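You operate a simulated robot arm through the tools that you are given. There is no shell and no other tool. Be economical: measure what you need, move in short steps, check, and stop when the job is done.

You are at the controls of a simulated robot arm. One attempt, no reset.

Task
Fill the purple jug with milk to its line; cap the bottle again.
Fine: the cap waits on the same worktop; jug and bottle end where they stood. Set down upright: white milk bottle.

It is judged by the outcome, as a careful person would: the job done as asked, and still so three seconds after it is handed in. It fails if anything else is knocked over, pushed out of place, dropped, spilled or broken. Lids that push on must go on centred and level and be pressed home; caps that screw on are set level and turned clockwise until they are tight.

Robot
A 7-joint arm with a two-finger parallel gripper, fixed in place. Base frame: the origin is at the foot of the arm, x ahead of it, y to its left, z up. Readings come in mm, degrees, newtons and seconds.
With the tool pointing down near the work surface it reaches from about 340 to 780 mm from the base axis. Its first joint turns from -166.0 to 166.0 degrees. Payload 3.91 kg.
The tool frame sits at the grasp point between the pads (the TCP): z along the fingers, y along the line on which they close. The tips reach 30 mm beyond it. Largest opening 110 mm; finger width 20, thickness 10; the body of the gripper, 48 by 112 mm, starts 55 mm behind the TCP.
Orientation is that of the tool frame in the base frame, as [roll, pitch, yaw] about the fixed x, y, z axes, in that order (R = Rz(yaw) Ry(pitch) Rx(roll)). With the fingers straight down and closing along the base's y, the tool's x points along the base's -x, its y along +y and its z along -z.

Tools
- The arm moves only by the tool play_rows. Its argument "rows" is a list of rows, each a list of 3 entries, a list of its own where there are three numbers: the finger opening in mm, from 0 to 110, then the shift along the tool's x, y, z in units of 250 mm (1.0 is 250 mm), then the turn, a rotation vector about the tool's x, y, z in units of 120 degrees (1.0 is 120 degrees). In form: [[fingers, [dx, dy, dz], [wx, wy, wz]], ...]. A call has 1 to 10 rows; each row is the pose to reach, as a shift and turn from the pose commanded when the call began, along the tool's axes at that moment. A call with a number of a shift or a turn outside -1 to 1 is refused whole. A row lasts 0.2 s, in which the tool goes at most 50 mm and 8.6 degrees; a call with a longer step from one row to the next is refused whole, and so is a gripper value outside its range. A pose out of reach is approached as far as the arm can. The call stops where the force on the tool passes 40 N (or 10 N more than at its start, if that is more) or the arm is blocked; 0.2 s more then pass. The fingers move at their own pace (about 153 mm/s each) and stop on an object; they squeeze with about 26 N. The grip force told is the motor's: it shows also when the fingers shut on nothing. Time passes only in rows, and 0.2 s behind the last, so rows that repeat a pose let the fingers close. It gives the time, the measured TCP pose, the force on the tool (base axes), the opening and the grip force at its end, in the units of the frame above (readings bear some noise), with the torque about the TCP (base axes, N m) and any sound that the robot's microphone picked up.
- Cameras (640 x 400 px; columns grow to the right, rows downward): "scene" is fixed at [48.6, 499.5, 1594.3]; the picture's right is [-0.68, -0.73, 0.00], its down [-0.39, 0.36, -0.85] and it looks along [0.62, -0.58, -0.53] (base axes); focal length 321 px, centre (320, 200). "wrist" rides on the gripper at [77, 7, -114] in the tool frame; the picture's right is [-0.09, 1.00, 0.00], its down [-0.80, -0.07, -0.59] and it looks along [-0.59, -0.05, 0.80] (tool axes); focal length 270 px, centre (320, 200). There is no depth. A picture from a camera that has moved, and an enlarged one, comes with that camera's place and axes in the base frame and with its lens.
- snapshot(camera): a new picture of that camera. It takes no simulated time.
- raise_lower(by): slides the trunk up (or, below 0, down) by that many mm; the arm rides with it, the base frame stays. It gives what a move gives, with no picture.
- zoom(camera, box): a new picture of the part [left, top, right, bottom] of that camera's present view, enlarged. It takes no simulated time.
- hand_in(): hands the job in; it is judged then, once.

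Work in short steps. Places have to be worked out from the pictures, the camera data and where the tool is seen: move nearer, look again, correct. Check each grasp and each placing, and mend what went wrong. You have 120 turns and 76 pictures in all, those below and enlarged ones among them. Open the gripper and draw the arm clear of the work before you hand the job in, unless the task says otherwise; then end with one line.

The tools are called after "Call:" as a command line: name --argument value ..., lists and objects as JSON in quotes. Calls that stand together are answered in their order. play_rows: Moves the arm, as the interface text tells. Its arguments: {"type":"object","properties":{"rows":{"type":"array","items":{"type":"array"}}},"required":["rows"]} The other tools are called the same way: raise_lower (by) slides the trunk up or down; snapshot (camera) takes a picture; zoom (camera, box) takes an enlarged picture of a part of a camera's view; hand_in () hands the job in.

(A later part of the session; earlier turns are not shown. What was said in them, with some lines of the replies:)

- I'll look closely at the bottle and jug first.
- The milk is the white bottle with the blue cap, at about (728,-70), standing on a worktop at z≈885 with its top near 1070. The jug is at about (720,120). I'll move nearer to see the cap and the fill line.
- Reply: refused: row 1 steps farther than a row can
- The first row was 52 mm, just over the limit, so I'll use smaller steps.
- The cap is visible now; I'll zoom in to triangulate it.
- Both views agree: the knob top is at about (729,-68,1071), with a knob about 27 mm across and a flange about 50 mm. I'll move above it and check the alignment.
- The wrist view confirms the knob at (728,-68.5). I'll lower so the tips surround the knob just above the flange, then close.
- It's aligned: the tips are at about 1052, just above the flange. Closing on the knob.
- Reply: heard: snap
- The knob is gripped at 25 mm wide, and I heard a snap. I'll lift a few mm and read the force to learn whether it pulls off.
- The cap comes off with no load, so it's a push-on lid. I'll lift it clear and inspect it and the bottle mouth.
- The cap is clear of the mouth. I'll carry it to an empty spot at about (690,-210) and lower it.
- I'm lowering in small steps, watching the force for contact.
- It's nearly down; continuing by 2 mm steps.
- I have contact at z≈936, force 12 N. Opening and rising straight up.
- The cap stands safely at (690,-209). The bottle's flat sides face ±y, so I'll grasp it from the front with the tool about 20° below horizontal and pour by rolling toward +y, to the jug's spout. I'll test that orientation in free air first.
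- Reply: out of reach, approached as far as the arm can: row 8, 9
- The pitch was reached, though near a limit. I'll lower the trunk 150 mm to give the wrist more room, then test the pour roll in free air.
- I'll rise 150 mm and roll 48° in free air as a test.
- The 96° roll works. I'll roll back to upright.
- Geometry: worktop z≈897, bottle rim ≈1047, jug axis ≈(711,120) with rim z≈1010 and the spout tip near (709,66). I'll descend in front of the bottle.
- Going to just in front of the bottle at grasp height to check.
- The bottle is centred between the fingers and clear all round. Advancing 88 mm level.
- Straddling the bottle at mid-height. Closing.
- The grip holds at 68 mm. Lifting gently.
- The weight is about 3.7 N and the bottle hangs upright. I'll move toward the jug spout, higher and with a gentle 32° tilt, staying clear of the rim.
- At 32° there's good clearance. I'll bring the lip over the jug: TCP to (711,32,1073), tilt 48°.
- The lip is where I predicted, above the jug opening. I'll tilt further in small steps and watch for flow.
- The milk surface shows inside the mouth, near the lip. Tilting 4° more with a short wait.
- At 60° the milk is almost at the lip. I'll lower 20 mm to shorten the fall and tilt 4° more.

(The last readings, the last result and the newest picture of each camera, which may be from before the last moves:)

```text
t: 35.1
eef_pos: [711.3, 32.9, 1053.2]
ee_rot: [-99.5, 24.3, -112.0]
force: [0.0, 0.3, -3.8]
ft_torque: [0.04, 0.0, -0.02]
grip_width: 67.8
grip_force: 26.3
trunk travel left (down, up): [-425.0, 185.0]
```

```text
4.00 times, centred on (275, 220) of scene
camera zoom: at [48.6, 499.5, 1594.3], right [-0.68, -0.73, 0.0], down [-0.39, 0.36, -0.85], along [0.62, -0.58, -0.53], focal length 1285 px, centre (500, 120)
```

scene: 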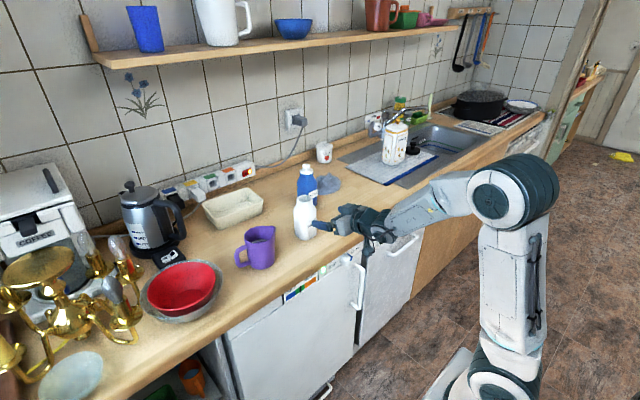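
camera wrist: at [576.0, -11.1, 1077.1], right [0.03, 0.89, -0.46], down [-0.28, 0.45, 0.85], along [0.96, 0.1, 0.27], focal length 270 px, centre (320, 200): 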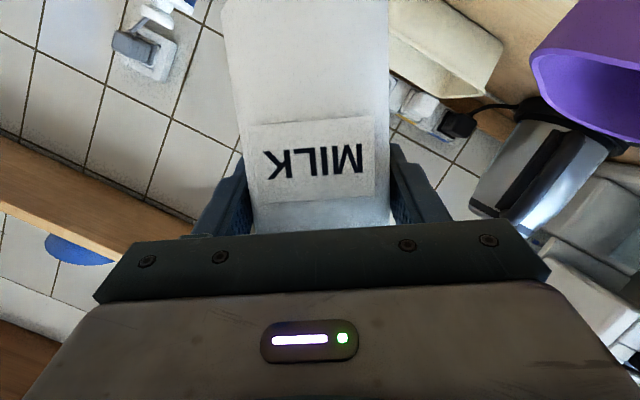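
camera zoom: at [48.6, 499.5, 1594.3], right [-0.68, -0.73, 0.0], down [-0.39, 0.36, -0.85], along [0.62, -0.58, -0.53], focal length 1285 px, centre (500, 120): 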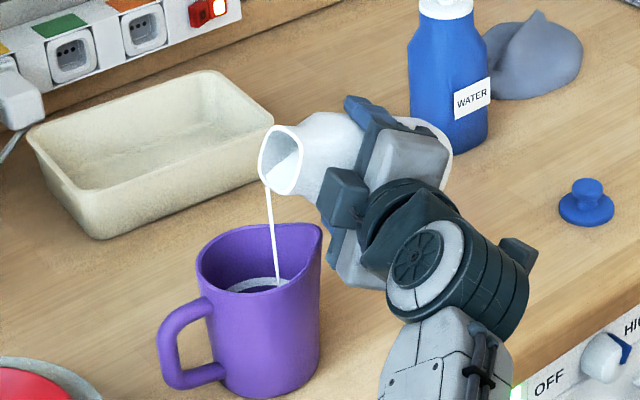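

The milk flows in a thin stream inside the jug. I'll shift 6 mm toward the jug centre, hold, and check the level.

Call:
play_rows --rows '[[40, [-0.0216, 0.0105, -0.0078], [0, 0, 0]], [40, [-0.0216, 0.0105, -0.0078], [0, 0, 0]], [40, [-0.0216, 0.0105, -0.0078], [0, 0, 0]], [40, [-0.0216, 0.0105, -0.0078], [0, 0, 0]], [40, [-0.0216, 0.0105, -0.0078], [0, 0, 0]], [40, [-0.0216, 0.0105, -0.0078], [0, 0, 0]]]'

Call:
zoom --camera "scene" --box '[230, 190, 310, 260]'

```text
t: 36.5
eef_pos: [710.8, 39.5, 1054.0]
ee_rot: [-99.6, 24.3, -112.1]
force: [0.1, 0.1, -3.4]
ft_torque: [0.07, 0.0, 0.01]
grip_width: 67.8
grip_force: 26.0
trunk travel left (down, up): [-425.0, 185.0]
```

```text
5.71 times, centred on (270, 225) of scene
camera zoom: at [48.6, 499.5, 1594.3], right [-0.68, -0.73, 0.0], down [-0.39, 0.36, -0.85], along [0.62, -0.58, -0.53], focal length 1836 px, centre (606, 57)
```

zoom: 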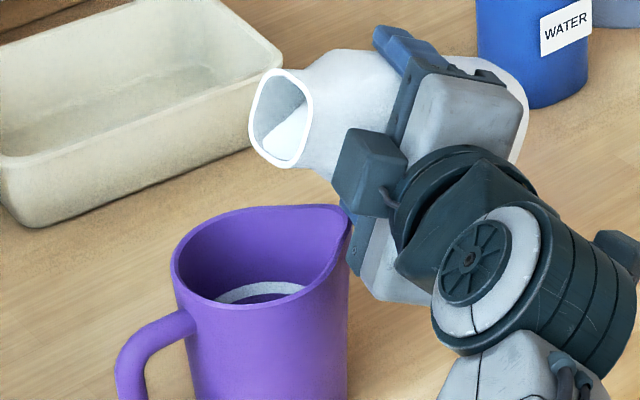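

The flow stopped with only a little poured. Tilting 6° more and holding.

Call:
play_rows --rows '[[40, [0, 0, 0], [0.0057, 0, -0.0157]], [40, [0, 0, 0], [0.0114, 0, -0.0314]], [40, [0, 0, 0], [0.0171, 0, -0.047]], [40, [0, 0, 0], [0.0171, 0, -0.047]], [40, [0, 0, 0], [0.0171, 0, -0.047]], [40, [0, 0, 0], [0.0171, 0, -0.047]], [40, [0, 0, 0], [0.0171, 0, -0.047]]]'

Call:
zoom --camera "scene" --box '[230, 190, 310, 260]'

```text
t: 38.1
eef_pos: [712.0, 40.0, 1054.5]
ee_rot: [-97.2, 18.6, -111.2]
force: [-0.1, -0.3, -2.5]
ft_torque: [0.03, 0.04, -0.02]
grip_width: 67.9
grip_force: 25.9
trunk travel left (down, up): [-425.0, 185.0]
```

```text
5.71 times, centred on (270, 225) of scene
camera zoom: at [48.6, 499.5, 1594.3], right [-0.68, -0.73, 0.0], down [-0.39, 0.36, -0.85], along [0.62, -0.58, -0.53], focal length 1836 px, centre (606, 57)
```

zoom: 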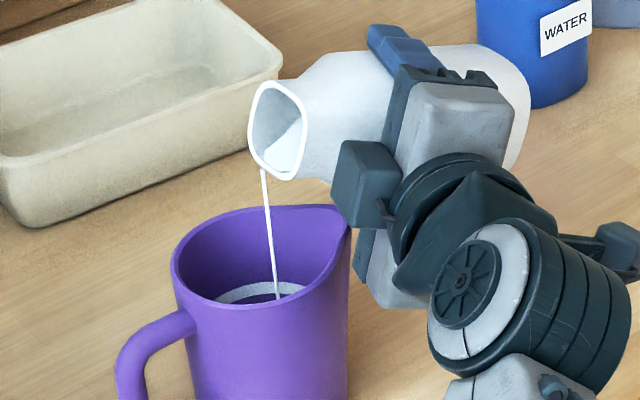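

It's still trickling cleanly into the jug. Tilting another 4° and holding.

Call:
play_rows --rows '[[40, [0, 0, 0], [0, 0, 0]], [40, [0, 0, 0], [0.0057, 0, -0.0157]], [40, [0, 0, 0], [0.0114, 0, -0.0314]], [40, [0, 0, 0], [0.0114, 0, -0.0314]], [40, [0, 0, 0], [0.0114, 0, -0.0314]], [40, [0, 0, 0], [0.0114, 0, -0.0314]], [40, [0, 0, 0], [0.0114, 0, -0.0314]], [40, [0, 0, 0], [0.0114, 0, -0.0314]]]'

Call:
zoom --camera "scene" --box '[230, 190, 310, 260]'

```text
t: 40.0
eef_pos: [711.3, 39.6, 1055.2]
ee_rot: [-95.7, 14.9, -110.8]
force: [0.0, -0.3, -1.5]
ft_torque: [0.06, -0.01, 0.01]
grip_width: 67.7
grip_force: 25.6
trunk travel left (down, up): [-425.0, 185.0]
```

```text
5.71 times, centred on (270, 225) of scene
camera zoom: at [48.6, 499.5, 1594.3], right [-0.68, -0.73, 0.0], down [-0.39, 0.36, -0.85], along [0.62, -0.58, -0.53], focal length 1836 px, centre (606, 57)
```

zoom: 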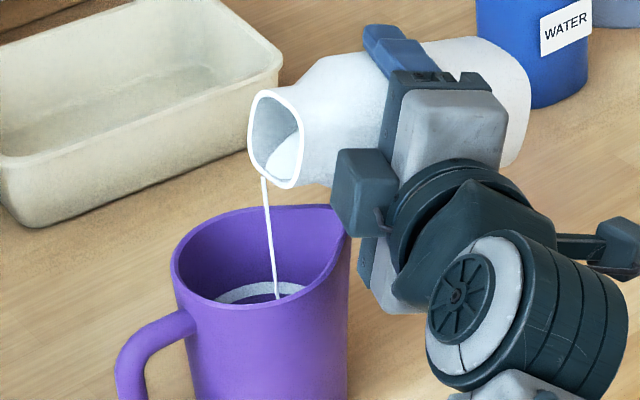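

The level isn't yet visible below the ring. I'll keep holding at this tilt and check again.

Call:
play_rows --rows '[[40, [0, 0, 0], [0, 0, 0]], [40, [0, 0, 0], [0, 0, 0]], [40, [0, 0, 0], [0, 0, 0]], [40, [0, 0, 0], [0, 0, 0]], [40, [0, 0, 0], [0.0057, 0, -0.0157]], [40, [0, 0, 0], [0.0057, 0, -0.0157]]]'

Call:
zoom --camera "scene" --box '[230, 190, 310, 260]'

```text
t: 41.4
eef_pos: [710.6, 41.2, 1053.1]
ee_rot: [-94.8, 13.1, -110.7]
force: [0.0, 0.1, -2.8]
ft_torque: [0.04, 0.0, 0.04]
grip_width: 67.9
grip_force: 25.8
trunk travel left (down, up): [-425.0, 185.0]
```

```text
5.71 times, centred on (270, 225) of scene
camera zoom: at [48.6, 499.5, 1594.3], right [-0.68, -0.73, 0.0], down [-0.39, 0.36, -0.85], along [0.62, -0.58, -0.53], focal length 1836 px, centre (606, 57)
```

zoom: 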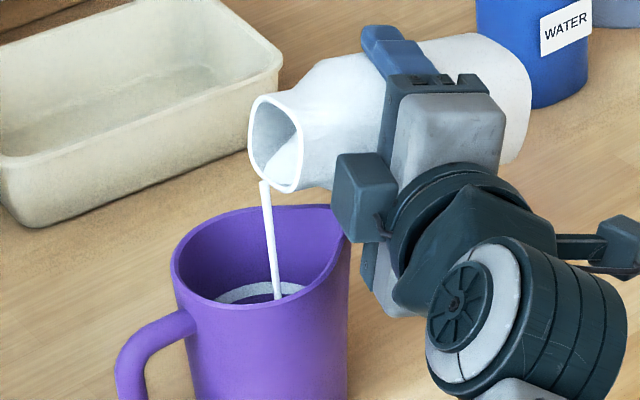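

Flow is steady. I'll raise 10 mm for clearance, tilt 5° more and hold.

Call:
play_rows --rows '[[40, [-0.0091, -0.0388, -0.0033], [0.0057, 0, -0.0157]], [40, [-0.0091, -0.0388, -0.0033], [0.0114, 0, -0.0314]], [40, [-0.0091, -0.0388, -0.0033], [0.0142, 0, -0.0392]], [40, [-0.0091, -0.0388, -0.0033], [0.0142, 0, -0.0392]], [40, [-0.0091, -0.0388, -0.0033], [0.0142, 0, -0.0392]], [40, [-0.0091, -0.0388, -0.0033], [0.0142, 0, -0.0392]], [40, [-0.0091, -0.0388, -0.0033], [0.0142, 0, -0.0392]]]'

Call:
zoom --camera "scene" --box '[230, 190, 310, 260]'

```text
t: 43.0
eef_pos: [711.0, 39.1, 1065.5]
ee_rot: [-93.2, 8.4, -110.2]
force: [-0.1, -0.1, -1.9]
ft_torque: [0.07, 0.01, -0.03]
grip_width: 67.5
grip_force: 25.7
trunk travel left (down, up): [-425.0, 185.0]
```

```text
5.71 times, centred on (270, 225) of scene
camera zoom: at [48.6, 499.5, 1594.3], right [-0.68, -0.73, 0.0], down [-0.39, 0.36, -0.85], along [0.62, -0.58, -0.53], focal length 1836 px, centre (606, 57)
```

zoom: 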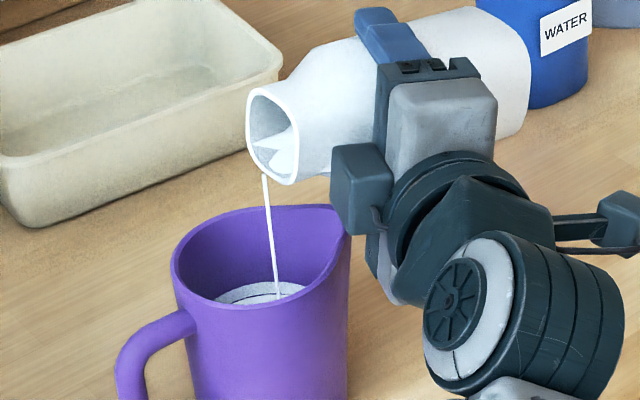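

The milk level now shows just below the ring. Zooming close.

Call:
zoom --camera "scene" --box '[248, 212, 280, 232]'

```text
16.00 times, centred on (264, 222) of scene
camera zoom: at [48.6, 499.5, 1594.3], right [-0.68, -0.73, 0.0], down [-0.39, 0.36, -0.85], along [0.62, -0.58, -0.53], focal length 5140 px, centre (1216, -152)
```

zoom: 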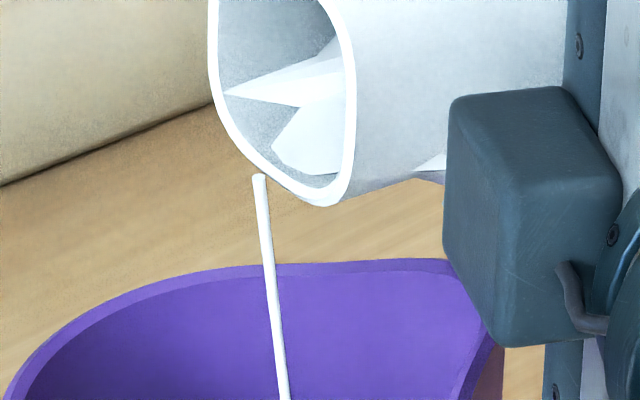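

The crop was too high; aiming at the ring.

Call:
zoom --camera "scene" --box '[252, 232, 284, 252]'

```text
16.00 times, centred on (268, 242) of scene
camera zoom: at [48.6, 499.5, 1594.3], right [-0.68, -0.73, 0.0], down [-0.39, 0.36, -0.85], along [0.62, -0.58, -0.53], focal length 5140 px, centre (1152, -472)
```

zoom: 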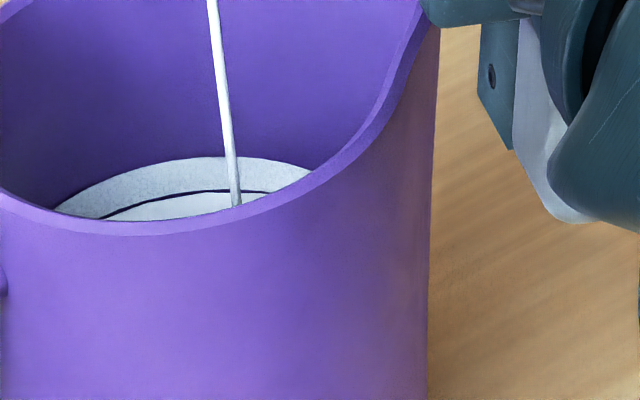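

The level is at the ring's lower edge, about 3–4 mm below mid-line. I'll hold briefly and check.

Call:
play_rows --rows '[[40, [0, 0, 0], [0, 0, 0]]]'

Call:
zoom --camera "scene" --box '[252, 232, 284, 252]'

```text
t: 43.4
eef_pos: [710.3, 39.8, 1064.3]
ee_rot: [-93.2, 8.3, -110.2]
force: [0.7, -0.5, -1.7]
ft_torque: [0.05, 0.02, -0.02]
grip_width: 68.0
grip_force: 25.3
trunk travel left (down, up): [-425.0, 185.0]
```

```text
16.00 times, centred on (268, 242) of scene
camera zoom: at [48.6, 499.5, 1594.3], right [-0.68, -0.73, 0.0], down [-0.39, 0.36, -0.85], along [0.62, -0.58, -0.53], focal length 5140 px, centre (1152, -472)
```

zoom: 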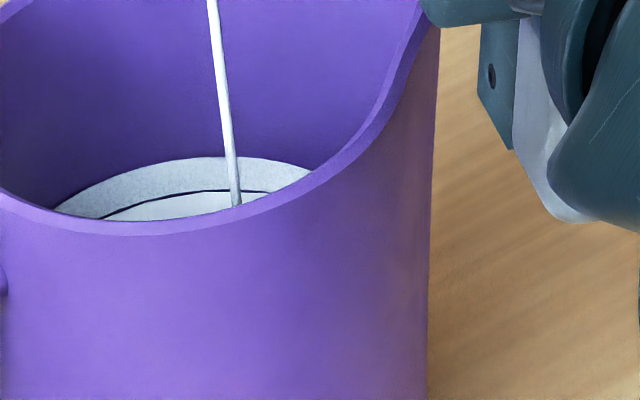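

The rise is slow. Holding about a second more.

Call:
play_rows --rows '[[40, [0, 0, 0], [0, 0, 0]], [40, [0, 0, 0], [0, 0, 0]], [40, [0, 0, 0], [0, 0, 0]], [40, [0, 0, 0], [0, 0, 0]]]'

Call:
zoom --camera "scene" --box '[252, 232, 284, 252]'

```text
t: 44.4
eef_pos: [710.7, 40.3, 1065.4]
ee_rot: [-93.1, 8.4, -110.2]
force: [0.8, 0.0, -2.0]
ft_torque: [0.0, 0.01, 0.01]
grip_width: 67.7
grip_force: 26.0
trunk travel left (down, up): [-425.0, 185.0]
```

```text
16.00 times, centred on (268, 242) of scene
camera zoom: at [48.6, 499.5, 1594.3], right [-0.68, -0.73, 0.0], down [-0.39, 0.36, -0.85], along [0.62, -0.58, -0.53], focal length 5140 px, centre (1152, -472)
```

zoom: 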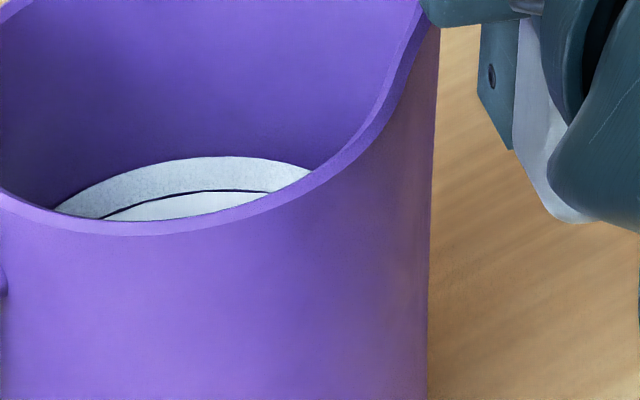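

Flow has stopped with the level at the ring's lower edge. I'll add a small amount by tilting 2° and holding.

Call:
play_rows --rows '[[40, [0, 0, 0], [0.0057, 0, -0.0157]], [40, [0, 0, 0], [0.0057, 0, -0.0157]], [40, [0, 0, 0], [0.0057, 0, -0.0157]], [40, [0, 0, 0], [0.0057, 0, -0.0157]]]'

Call:
zoom --camera "scene" --box '[252, 232, 284, 252]'

```text
t: 45.4
eef_pos: [710.5, 41.0, 1065.5]
ee_rot: [-92.6, 6.6, -110.3]
force: [-0.2, 0.6, -1.7]
ft_torque: [0.04, 0.01, -0.04]
grip_width: 67.6
grip_force: 26.3
trunk travel left (down, up): [-425.0, 185.0]
```

```text
16.00 times, centred on (268, 242) of scene
camera zoom: at [48.6, 499.5, 1594.3], right [-0.68, -0.73, 0.0], down [-0.39, 0.36, -0.85], along [0.62, -0.58, -0.53], focal length 5140 px, centre (1152, -472)
```

zoom: 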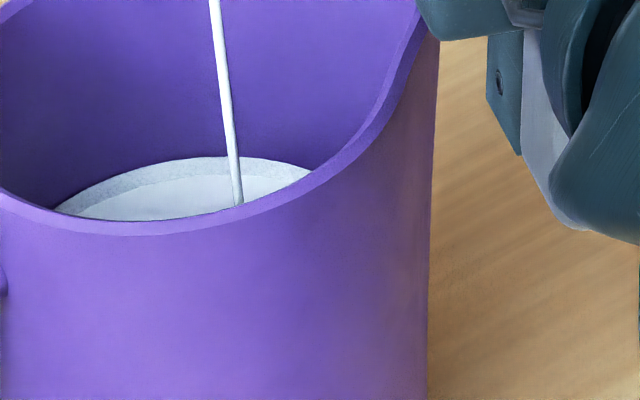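

The level is now about mid-band, right at the line. Rolling back upright to stop the flow.

Call:
play_rows --rows '[[40, [0, 0, 0], [-0.0228, 0, 0.0627]], [40, [0, 0, 0], [-0.0456, 0, 0.1254]], [40, [0, 0, 0], [-0.0684, 0, 0.1881]], [40, [0, 0, 0], [-0.0684, 0, 0.1881]]]'

Call:
zoom --camera "scene" --box '[252, 232, 284, 252]'

Call:
zoom --camera "scene" --box '[220, 150, 380, 280]'

```text
t: 46.4
eef_pos: [712.2, 41.2, 1065.1]
ee_rot: [-101.6, 29.0, -113.1]
force: [-0.3, 0.3, -1.2]
ft_torque: [0.02, 0.02, 0.01]
grip_width: 67.3
grip_force: 26.2
trunk travel left (down, up): [-425.0, 185.0]
```

```text
16.00 times, centred on (268, 242) of scene
camera zoom: at [48.6, 499.5, 1594.3], right [-0.68, -0.73, 0.0], down [-0.39, 0.36, -0.85], along [0.62, -0.58, -0.53], focal length 5140 px, centre (1152, -472)
```

zoom: 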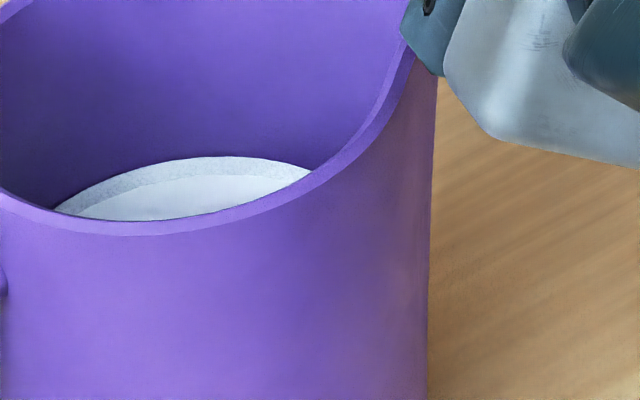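

```text
3.08 times, centred on (300, 215) of scene
camera zoom: at [48.6, 499.5, 1594.3], right [-0.68, -0.73, 0.0], down [-0.39, 0.36, -0.85], along [0.62, -0.58, -0.53], focal length 988 px, centre (382, 154)
```

zoom: 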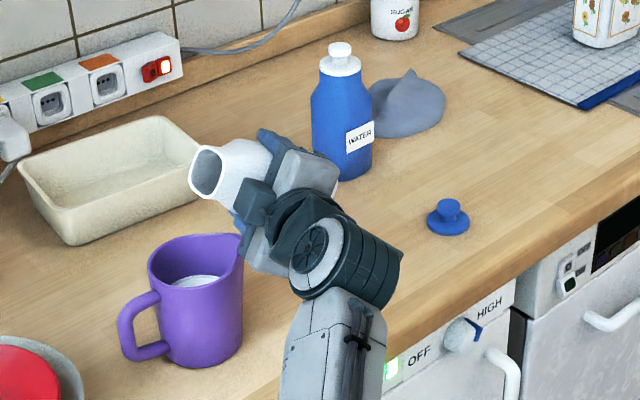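

The level sits mid-band with no spills. I'll move up and away from the spout, then roll upright.

Call:
play_rows --rows '[[40, [0.02, -0.12, 0.007], [0, 0, 0]], [40, [0.042, -0.237, 0.015], [0, 0, 0]], [40, [0.042, -0.237, 0.015], [-0.0228, 0, 0.0627]], [40, [0.042, -0.237, 0.015], [-0.0456, 0, 0.1254]], [40, [0.042, -0.237, 0.015], [-0.0684, 0, 0.1881]], [40, [0.042, -0.237, 0.015], [-0.0912, 0, 0.2508]], [40, [0.042, -0.237, 0.015], [-0.114, 0, 0.3135]], [40, [0.042, -0.237, 0.015], [-0.1368, 0, 0.3762]], [40, [0.042, -0.237, 0.015], [-0.1368, 0, 0.3762]]]'

```text
t: 48.4
eef_pos: [710.7, 0.7, 1110.0]
ee_rot: [-150.8, 67.2, -152.6]
force: [0.3, 0.1, -1.4]
ft_torque: [0.0, 0.02, -0.01]
grip_width: 67.7
grip_force: 26.2
trunk travel left (down, up): [-425.0, 185.0]
```

About 11° of roll remains. Finishing it and moving back above the bottle's original spot.

Call:
play_rows --rows '[[40, [0, 0, 0], [-0.0157, 0, 0.043]], [40, [0, 0, 0], [-0.0313, 0, 0.086]], [40, [0.12, -0.069, 0.067], [-0.0313, 0, 0.086]], [40, [0.24, -0.138, 0.135], [-0.0313, 0, 0.086]], [40, [0.36, -0.207, 0.202], [-0.0313, 0, 0.086]], [40, [0.36, -0.207, 0.202], [-0.0313, 0, 0.086]]]'

Call:
zoom --camera "scene" --box '[225, 180, 335, 280]'

```text
t: 49.8
eef_pos: [727.4, -71.1, 1020.0]
ee_rot: [180.0, 69.9, -179.9]
force: [1.1, 0.1, -1.6]
ft_torque: [-0.02, 0.0, 0.0]
grip_width: 67.4
grip_force: 25.9
trunk travel left (down, up): [-425.0, 185.0]
```

```text
4.00 times, centred on (280, 230) of scene
camera zoom: at [48.6, 499.5, 1594.3], right [-0.68, -0.73, 0.0], down [-0.39, 0.36, -0.85], along [0.62, -0.58, -0.53], focal length 1285 px, centre (480, 80)
```

zoom: 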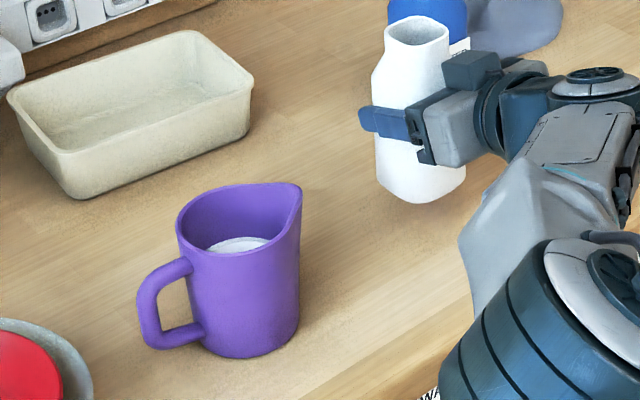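

Back upright over the spot, but the elbow posture differs from before; checking the whole scene for forearm clearance.

Call:
snapshot --camera "scene"

```text
22 pictures are left
```

scene: 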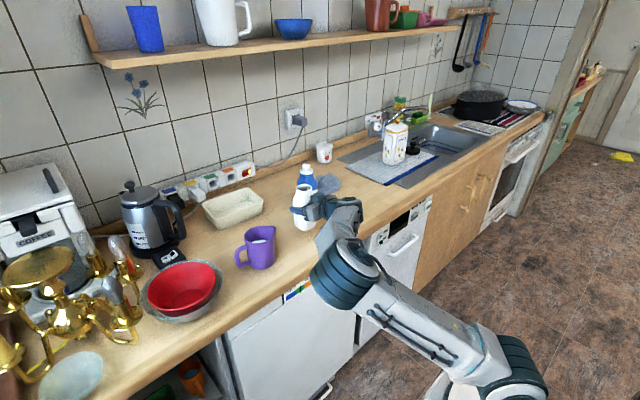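

I'll raise the trunk by 120 mm so the elbow stays well above the counter edge, then lower the bottle with the arm.

Call:
raise_lower --by 120

```text
t: 51.2
eef_pos: [726.0, -69.2, 1140.3]
ee_rot: [-180.0, 69.8, 180.0]
force: [-0.6, 0.0, -1.9]
ft_torque: [0.01, 0.02, 0.02]
grip_width: 67.6
grip_force: 26.7
trunk travel left (down, up): [-545.0, 65.0]
```

Lowering 150 mm to about 10 mm above the counter.

Call:
play_rows --rows '[[40, [0.141, 0, 0.051], [0, 0, 0]], [40, [0.282, 0, 0.102], [0, 0, 0]], [40, [0.423, 0, 0.153], [0, 0, 0]], [40, [0.564, 0, 0.205], [0, 0, 0]], [40, [0.564, 0, 0.205], [0, 0, 0]]]'

Call:
snapshot --camera "scene"

```text
t: 52.5
eef_pos: [728.6, -68.0, 990.7]
ee_rot: [-180.0, 69.8, 179.9]
force: [0.6, 0.8, -1.8]
ft_torque: [-0.03, 0.01, 0.01]
grip_width: 67.5
grip_force: 26.0
trunk travel left (down, up): [-545.0, 65.0]
```

```text
21 pictures are left
```

scene: 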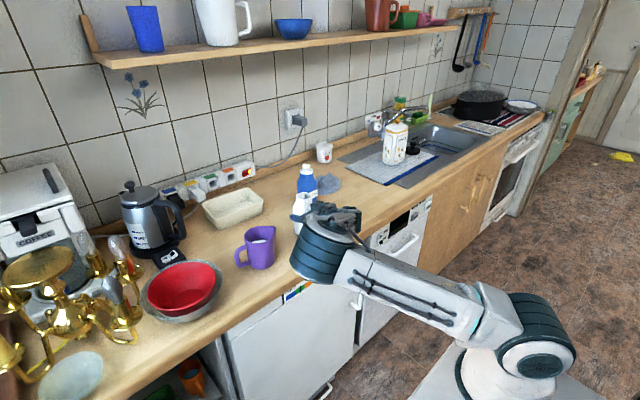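

No contact so far. I'll lower gently to the original grasp height of about 979.

Call:
play_rows --rows '[[40, [0.0113, 0, 0.0041], [0, 0, 0]], [40, [0.0226, 0, 0.0082], [0, 0, 0]], [40, [0.0338, 0, 0.0123], [0, 0, 0]], [40, [0.0376, 0, 0.0137], [0, 0, 0]], [40, [0.0376, 0, 0.0137], [0, 0, 0]]]'

Call:
zoom --camera "scene" --box '[260, 170, 380, 280]'

```text
t: 53.6
eef_pos: [727.3, -68.8, 981.4]
ee_rot: [180.0, 69.9, 179.9]
force: [-0.4, 0.1, -1.2]
ft_torque: [0.04, -0.01, 0.02]
grip_width: 67.7
grip_force: 25.8
trunk travel left (down, up): [-545.0, 65.0]
```

```text
3.64 times, centred on (320, 225) of scene
camera zoom: at [48.6, 499.5, 1594.3], right [-0.68, -0.73, 0.0], down [-0.39, 0.36, -0.85], along [0.62, -0.58, -0.53], focal length 1168 px, centre (320, 109)
```

zoom: 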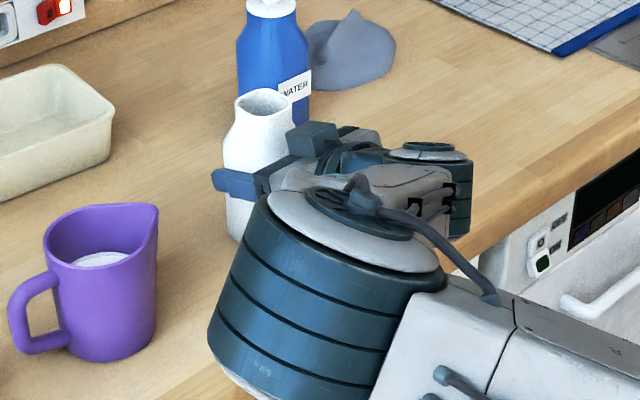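

Continuing in 1 mm steps until the force shows contact.

Call:
play_rows --rows '[[40, [0.0038, 0, 0.0014], [0, 0, 0]], [40, [0.0075, 0, 0.0027], [0, 0, 0]], [40, [0.0075, 0, 0.0027], [0, 0, 0]]]'

Call:
play_rows --rows '[[40, [0.0019, 0, 0.0007], [0, 0, 0]], [40, [0.0038, 0, 0.0014], [0, 0, 0]], [40, [0.0038, 0, 0.0014], [0, 0, 0]]]'

```text
t: 54.5
eef_pos: [727.6, -68.7, 979.0]
ee_rot: [180.0, 70.0, -180.0]
force: [0.1, 1.8, 4.3]
ft_torque: [0.03, -0.01, 0.0]
grip_width: 67.6
grip_force: 26.1
trunk travel left (down, up): [-545.0, 65.0]
```

```text
t: 55.2
eef_pos: [725.8, -69.9, 980.3]
ee_rot: [-180.0, 70.1, 180.0]
force: [0.5, 1.8, 11.4]
ft_torque: [0.11, 0.16, 0.03]
grip_width: 67.5
grip_force: 25.6
trunk travel left (down, up): [-545.0, 65.0]
```

The bottle is firmly down. I'll ease off, open, and back straight out along the fingers.

Call:
play_rows --rows '[[67, [-0.0045, 0, -0.0016], [0, 0, 0]], [80, [-0.0045, 0, -0.0016], [0, 0, 0]], [100, [-0.0045, 0, -0.0016], [0, 0, 0]], [100, [-0.0045, 0, -0.0016], [0, 0, 0]], [100, [-0.0045, 0, -0.1], [0, 0, 0]], [100, [-0.0045, 0, -0.25], [0, 0, 0]], [100, [-0.0045, 0, -0.4], [0, 0, 0]], [100, [-0.0045, 0, -0.5], [0, 0, 0]], [100, [-0.0045, 0, -0.5], [0, 0, 0]]]'

Call:
snapshot --camera "scene"

```text
t: 57.2
eef_pos: [609.3, -69.7, 1021.0]
ee_rot: [-180.0, 69.8, 179.9]
force: [0.0, 0.0, -0.8]
ft_torque: [0.01, 0.0, 0.05]
grip_width: 100.1
grip_force: 0.0
trunk travel left (down, up): [-545.0, 65.0]
```

```text
19 pictures are left
```

scene: 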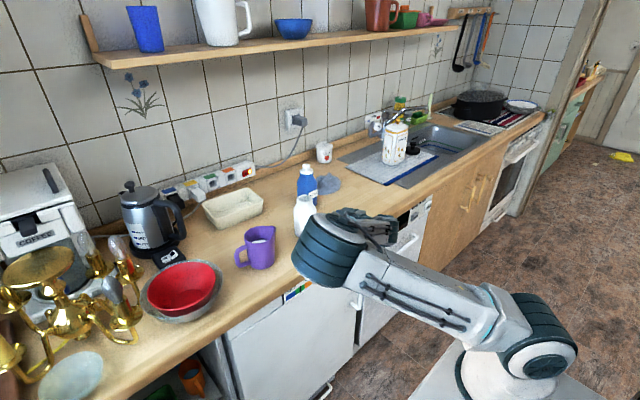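

The bottle stands and the gripper is free. Going up, then turning the tool back to pointing down.

Call:
play_rows --rows '[[100, [-0.15, 0, -0.055], [0, 0, 0]], [100, [-0.3, 0, -0.11], [0, 0, 0]], [100, [-0.45, 0, -0.164], [0, 0, 0]], [100, [-0.6, 0, -0.219], [0, 0, 0]], [100, [-0.752, 0, -0.274], [0, 0, 0]], [100, [-0.752, 0, -0.274], [0, 0.065, 0]], [100, [-0.752, 0, -0.274], [0, 0.13, 0]], [100, [-0.752, 0, -0.274], [0, 0.195, 0]], [100, [-0.752, 0, -0.274], [0, 0.26, 0]], [100, [-0.752, 0, -0.274], [0, 0.325, 0]]]'

Call:
play_rows --rows '[[80, [0, 0, 0], [0, 0.065, 0]], [80, [0, 0, 0], [0, 0.13, 0]], [80, [0, 0, 0], [0, 0.195, 0]], [80, [0, 0, 0], [0, 0.258, 0]], [80, [0, 0, 0], [0, 0.258, 0]]]'

Call:
snapshot --camera "scene"

Call:
snapshot --camera "wrist"

```text
t: 59.5
eef_pos: [609.9, -70.3, 1221.0]
ee_rot: [180.0, 30.8, 179.9]
force: [0.5, 0.1, 0.0]
ft_torque: [-0.01, 0.04, 0.03]
grip_width: 99.9
grip_force: 0.0
trunk travel left (down, up): [-545.0, 65.0]
```

```text
t: 60.6
eef_pos: [608.9, -69.0, 1221.8]
ee_rot: [180.0, -0.1, 180.0]
force: [-0.4, -0.9, -0.4]
ft_torque: [0.0, -0.04, 0.02]
grip_width: 80.0
grip_force: 0.0
trunk travel left (down, up): [-545.0, 65.0]
```

```text
18 pictures are left
```

scene: 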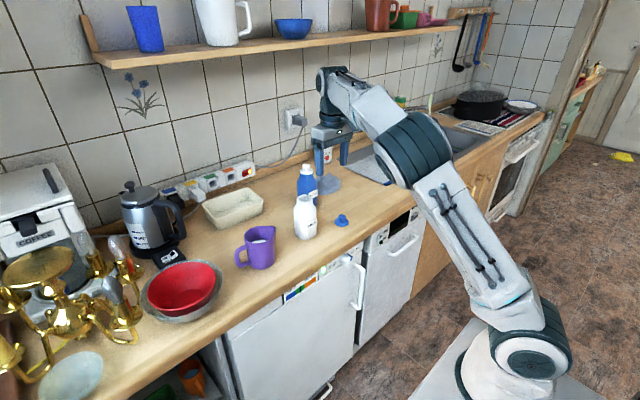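

```text
17 pictures are left
camera wrist: at [532.2, -63.3, 1335.7], right [0.09, 1.0, 0.0], down [0.8, -0.07, 0.59], along [0.59, -0.05, -0.81], focal length 270 px, centre (320, 200)
```

wrist: 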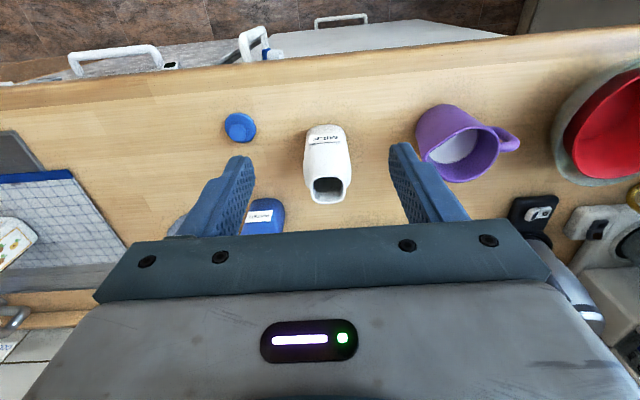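

Everything stands properly. Moving over the cap and partway down.

Call:
play_rows --rows '[[60, [-0.081, -0.14, 0], [0, 0, 0]], [60, [-0.162, -0.28, 0], [0, 0, 0]], [60, [-0.243, -0.42, 0], [0, 0, 0]], [60, [-0.324, -0.558, 0], [0, 0, 0]], [60, [-0.324, -0.558, 0.18], [0, 0, 0]], [60, [-0.324, -0.558, 0.36], [0, 0, 0]], [60, [-0.324, -0.558, 0.54], [0, 0, 0]], [60, [-0.324, -0.558, 0.72], [0, 0, 0]], [60, [-0.324, -0.558, 0.85], [0, 0, 0]], [60, [-0.324, -0.558, 0.85], [0, 0, 0]]]'

Call:
zoom --camera "wrist" --box '[220, 60, 420, 240]'

```text
t: 62.9
eef_pos: [687.9, -208.2, 1006.6]
ee_rot: [180.0, 0.0, -180.0]
force: [0.2, -0.5, 0.0]
ft_torque: [0.01, 0.01, 0.01]
grip_width: 60.2
grip_force: 0.0
out of reach, approached as far as the arm can: row 4
trunk travel left (down, up): [-545.0, 65.0]
```

```text
2.22 times, centred on (320, 150) of wrist
camera zoom: at [611.4, -202.2, 1121.1], right [0.09, 1.0, 0.0], down [0.8, -0.07, 0.59], along [0.59, -0.05, -0.8], focal length 601 px, centre (320, 311)
```

zoom: 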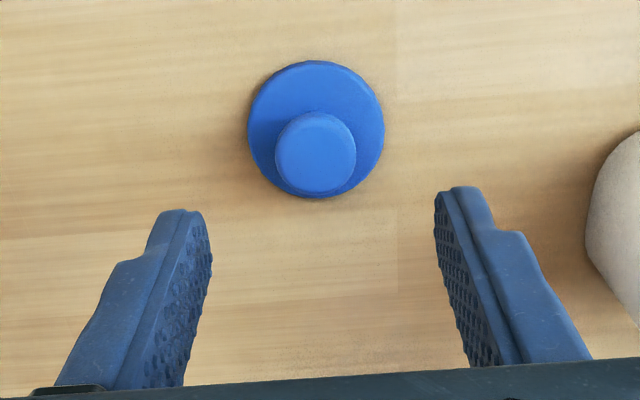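

The cap is where I left it. Descending to the same relative grip height and closing.

Call:
play_rows --rows '[[60, [-0.006, -0.002, 0.12], [0, 0, 0]], [60, [-0.006, -0.002, 0.22], [0, 0, 0]], [60, [-0.006, -0.002, 0.275], [0, 0, 0]], [60, [-0.006, -0.002, 0.275], [0, 0, 0]], [35, [-0.006, -0.002, 0.275], [0, 0, 0]], [10, [-0.006, -0.002, 0.275], [0, 0, 0]], [10, [-0.006, -0.002, 0.275], [0, 0, 0]]]'

```text
t: 64.5
eef_pos: [690.8, -210.7, 938.8]
ee_rot: [180.0, 0.1, -180.0]
force: [0.6, -0.7, 0.1]
ft_torque: [-0.01, -0.02, 0.02]
grip_width: 25.0
grip_force: 25.9
trunk travel left (down, up): [-545.0, 65.0]
```

The knob is gripped. Lifting and carrying it above the bottle.

Call:
play_rows --rows '[[10, [0, 0, -0.1], [0, 0, 0]], [10, [0, 0, -0.28], [0, 0, 0]], [10, [0, 0, -0.46], [0, 0, 0]], [10, [0, 0, -0.64], [0, 0, 0]], [10, [0, 0, -0.8], [0, 0, 0]], [10, [-0.037, 0.14, -0.8], [0, 0, 0]], [10, [-0.074, 0.28, -0.8], [0, 0, 0]], [10, [-0.111, 0.42, -0.8], [0, 0, 0]], [10, [-0.15, 0.56, -0.8], [0, 0, 0]], [10, [-0.15, 0.56, -0.8], [0, 0, 0]]]'

Call:
zoom --camera "scene" --box '[270, 140, 350, 250]'

Call:
zoom --camera "wrist" --box '[240, 60, 400, 210]'

```text
t: 66.7
eef_pos: [728.3, -71.1, 1141.9]
ee_rot: [-180.0, -0.1, 179.9]
force: [0.3, 0.4, -0.5]
ft_torque: [-0.02, 0.01, -0.03]
grip_width: 25.0
grip_force: 25.7
trunk travel left (down, up): [-545.0, 65.0]
```

```text
3.64 times, centred on (310, 195) of scene
camera zoom: at [48.6, 499.5, 1594.3], right [-0.68, -0.73, 0.0], down [-0.39, 0.36, -0.85], along [0.62, -0.58, -0.53], focal length 1168 px, centre (356, 218)
```

zoom: 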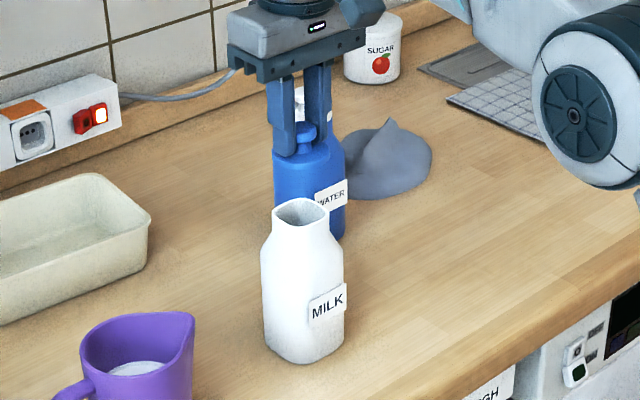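

```text
2.67 times, centred on (320, 135) of wrist
camera zoom: at [651.9, -65.2, 1256.3], right [0.09, 1.0, 0.0], down [0.8, -0.07, 0.59], along [0.59, -0.05, -0.8], focal length 721 px, centre (320, 373)
```

zoom: 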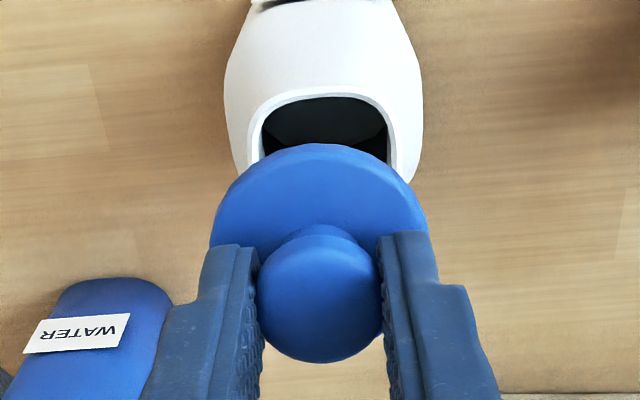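

The cap is nearly aligned with the mouth, needing about +1.5 mm in y and +1 mm in x. I'll correct and descend to just above the rim.

Call:
play_rows --rows '[[10, [-0.004, 0.006, 0.0], [0, 0, 0]], [10, [-0.004, 0.006, 0.1], [0, 0, 0]], [10, [-0.004, 0.006, 0.19], [0, 0, 0]], [10, [-0.004, 0.006, 0.19], [0, 0, 0]]]'

Call:
zoom --camera "scene" --box '[285, 175, 325, 215]'

Call:
zoom --camera "wrist" --box '[240, 60, 400, 210]'

```text
t: 67.7
eef_pos: [730.5, -67.1, 1092.4]
ee_rot: [-180.0, 0.2, -179.9]
force: [0.2, 0.8, 1.1]
ft_torque: [0.01, 0.03, 0.03]
grip_width: 25.2
grip_force: 26.2
trunk travel left (down, up): [-545.0, 65.0]
```

```text
10.00 times, centred on (305, 195) of scene
camera zoom: at [48.6, 499.5, 1594.3], right [-0.68, -0.73, 0.0], down [-0.39, 0.36, -0.85], along [0.62, -0.58, -0.53], focal length 3212 px, centre (470, 250)
```

zoom: 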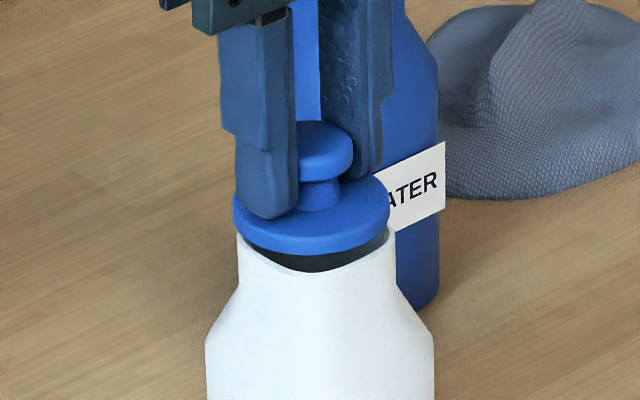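

```text
2.67 times, centred on (320, 135) of wrist
camera zoom: at [652.8, -61.7, 1207.3], right [0.09, 1.0, 0.0], down [0.8, -0.07, 0.59], along [0.59, -0.05, -0.8], focal length 721 px, centre (320, 373)
```

zoom: 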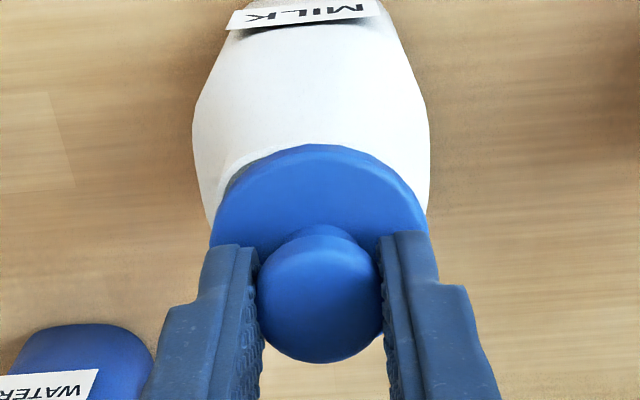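

The cap is about 1 mm too far toward +y. I'll correct and lower gently onto the rim.

Call:
play_rows --rows '[[10, [0.002, -0.005, 0.0], [0, 0, 0]], [10, [0.002, -0.005, 0.012], [0, 0, 0]], [10, [0.002, -0.005, 0.024], [0, 0, 0]], [10, [0.002, -0.005, 0.024], [0, 0, 0]]]'

Call:
zoom --camera "scene" --box '[285, 175, 325, 215]'

```text
t: 68.7
eef_pos: [729.6, -68.4, 1087.2]
ee_rot: [179.9, -0.1, 180.0]
force: [0.3, -0.2, -0.1]
ft_torque: [-0.01, -0.04, 0.0]
grip_width: 25.1
grip_force: 26.2
trunk travel left (down, up): [-545.0, 65.0]
```

```text
10.00 times, centred on (305, 195) of scene
camera zoom: at [48.6, 499.5, 1594.3], right [-0.68, -0.73, 0.0], down [-0.39, 0.36, -0.85], along [0.62, -0.58, -0.53], focal length 3212 px, centre (470, 250)
```

zoom: 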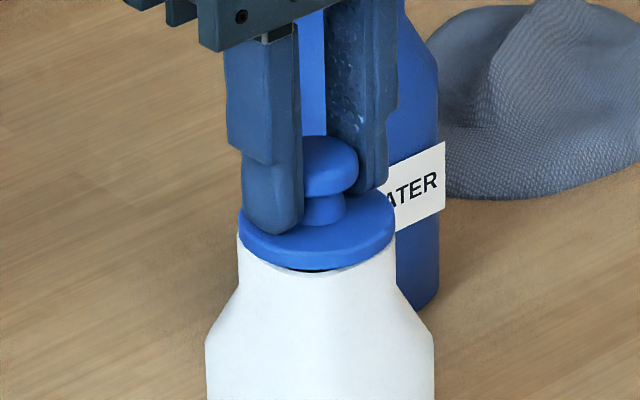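

It's well aligned now. Lowering in 1.5 mm steps until contact.

Call:
play_rows --rows '[[10, [0, 0, 0.006], [0, 0, 0]], [10, [0, 0, 0.012], [0, 0, 0]], [10, [0, 0, 0.016], [0, 0, 0]], [10, [0, 0, 0.016], [0, 0, 0]]]'

```text
t: 69.7
eef_pos: [729.8, -69.6, 1084.5]
ee_rot: [-179.9, 0.1, 180.0]
force: [1.0, -0.3, 4.6]
ft_torque: [0.01, -0.08, 0.0]
grip_width: 24.9
grip_force: 26.3
trunk travel left (down, up): [-545.0, 65.0]
heard: snap
```

I heard a snap at contact. I'll press a bit further to be sure it's home.

Call:
play_rows --rows '[[10, [0, 0, 0.004], [0, 0, 0]], [10, [0, 0, 0.008], [0, 0, 0]], [10, [0, 0, 0.008], [0, 0, 0]]]'

Call:
zoom --camera "scene" --box '[285, 175, 325, 215]'

```text
t: 70.5
eef_pos: [729.3, -69.4, 1084.2]
ee_rot: [180.0, 0.3, -180.0]
force: [2.6, -1.9, 21.4]
ft_torque: [-0.07, -0.09, 0.0]
grip_width: 24.9
grip_force: 26.1
trunk travel left (down, up): [-545.0, 65.0]
```

```text
10.00 times, centred on (305, 195) of scene
camera zoom: at [48.6, 499.5, 1594.3], right [-0.68, -0.73, 0.0], down [-0.39, 0.36, -0.85], along [0.62, -0.58, -0.53], focal length 3212 px, centre (470, 250)
```

zoom: 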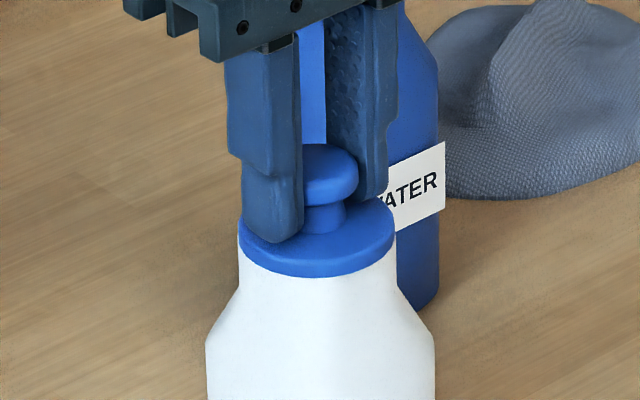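

The cap is level and closed with 21 N pressing. I'll ease off to light contact, open and rise.

Call:
play_rows --rows '[[24, [0, 0, -0.006], [0, 0, 0]], [32, [0, 0, -0.006], [0, 0, 0]], [60, [0, 0, -0.006], [0, 0, 0]], [60, [0, 0, -0.006], [0, 0, 0]], [60, [0, 0, -0.1], [0, 0, 0]], [60, [0, 0, -0.25], [0, 0, 0]], [60, [0, 0, -0.4], [0, 0, 0]], [60, [0, 0, -0.4], [0, 0, 0]]]'

Call:
zoom --camera "scene" --box '[285, 180, 335, 240]'

Call:
snapshot --camera "wrist"

```text
t: 72.2
eef_pos: [728.0, -71.2, 1181.7]
ee_rot: [-180.0, -0.1, 180.0]
force: [0.5, 0.3, 0.2]
ft_torque: [-0.03, -0.01, -0.01]
grip_width: 59.7
grip_force: 0.0
trunk travel left (down, up): [-545.0, 65.0]
```

```text
6.67 times, centred on (310, 210) of scene
camera zoom: at [48.6, 499.5, 1594.3], right [-0.68, -0.73, 0.0], down [-0.39, 0.36, -0.85], along [0.62, -0.58, -0.53], focal length 2142 px, centre (387, 133)
```

zoom: 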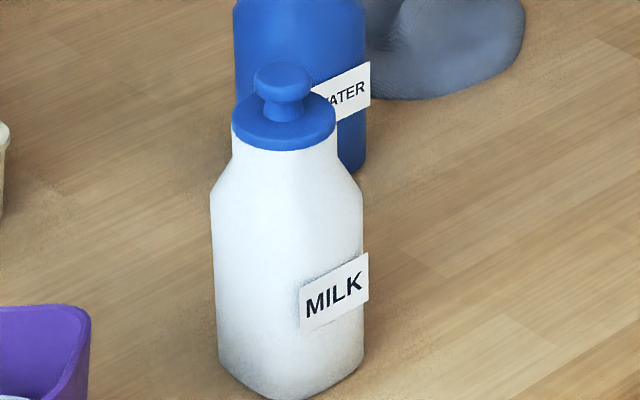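

```text
8 pictures are left
camera wrist: at [652.3, -64.0, 1295.7], right [0.09, 1.0, 0.0], down [0.8, -0.07, 0.59], along [0.59, -0.05, -0.8], focal length 270 px, centre (320, 200)
```

wrist: 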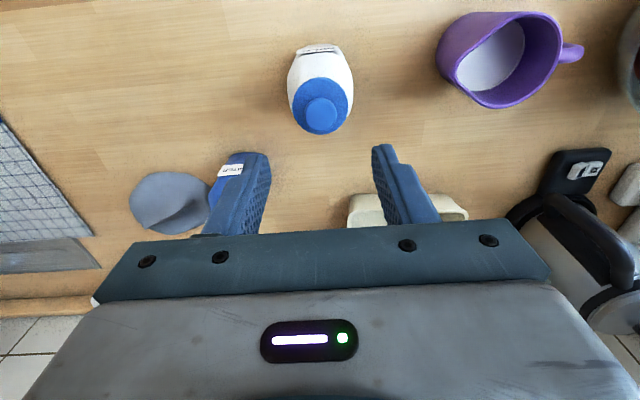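

The cap is on, centred and level, and the bottle and jug are in place. Withdrawing the arm and taking a final look at the jug.

Call:
play_rows --rows '[[60, [0.0, 0, -0.18], [0, 0, 0]], [60, [0.1, 0, -0.3], [0, 0, 0]], [60, [0.25, 0, -0.4], [0, 0, 0]], [60, [0.42, 0, -0.45], [0, 0, 0]], [60, [0.6, 0, -0.5], [0, 0, 0]], [60, [0.78, 0, -0.5], [0, 0, 0]], [60, [0.95, 0, -0.5], [0, 0, 0]], [60, [0.95, 0, -0.5], [0, 0, 0]]]'

Call:
snapshot --camera "scene"

Call:
zoom --camera "scene" --box '[248, 226, 280, 246]'

```text
t: 74.0
eef_pos: [492.3, -70.4, 1305.4]
ee_rot: [180.0, -0.2, 180.0]
force: [0.3, -0.1, 0.6]
ft_torque: [0.02, 0.02, -0.01]
grip_width: 60.2
grip_force: 0.0
out of reach, approached as far as the arm can: row 1, 2
trunk travel left (down, up): [-545.0, 65.0]
```

```text
7 pictures are left
```

scene: 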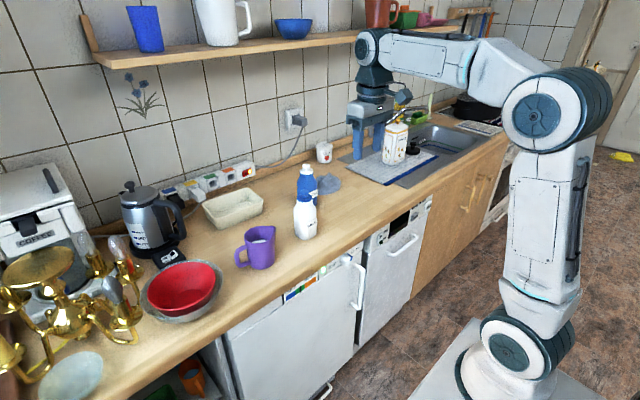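

```text
16.00 times, centred on (264, 236) of scene
camera zoom: at [48.6, 499.5, 1594.3], right [-0.68, -0.73, 0.0], down [-0.39, 0.36, -0.85], along [0.62, -0.58, -0.53], focal length 5140 px, centre (1216, -376)
```

zoom: 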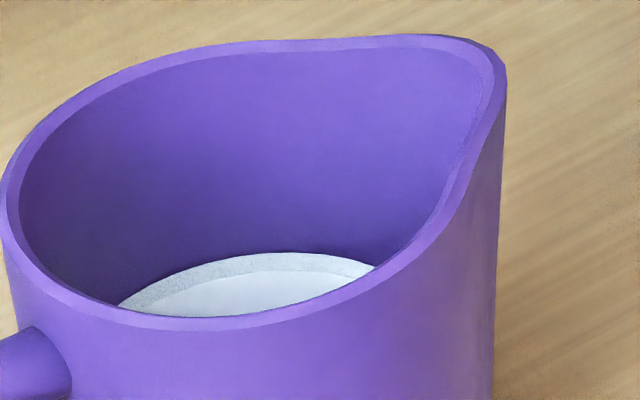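

The jug is filled to its line, the bottle is capped and upright on its spot, nothing was spilled, and the arm is clear. Handing in.

Call:
hand_in

```text
The job is handed in.
```

The purple jug is filled with milk to its line, and the milk bottle is recapped and standing upright within about a millimetre of where it stood.
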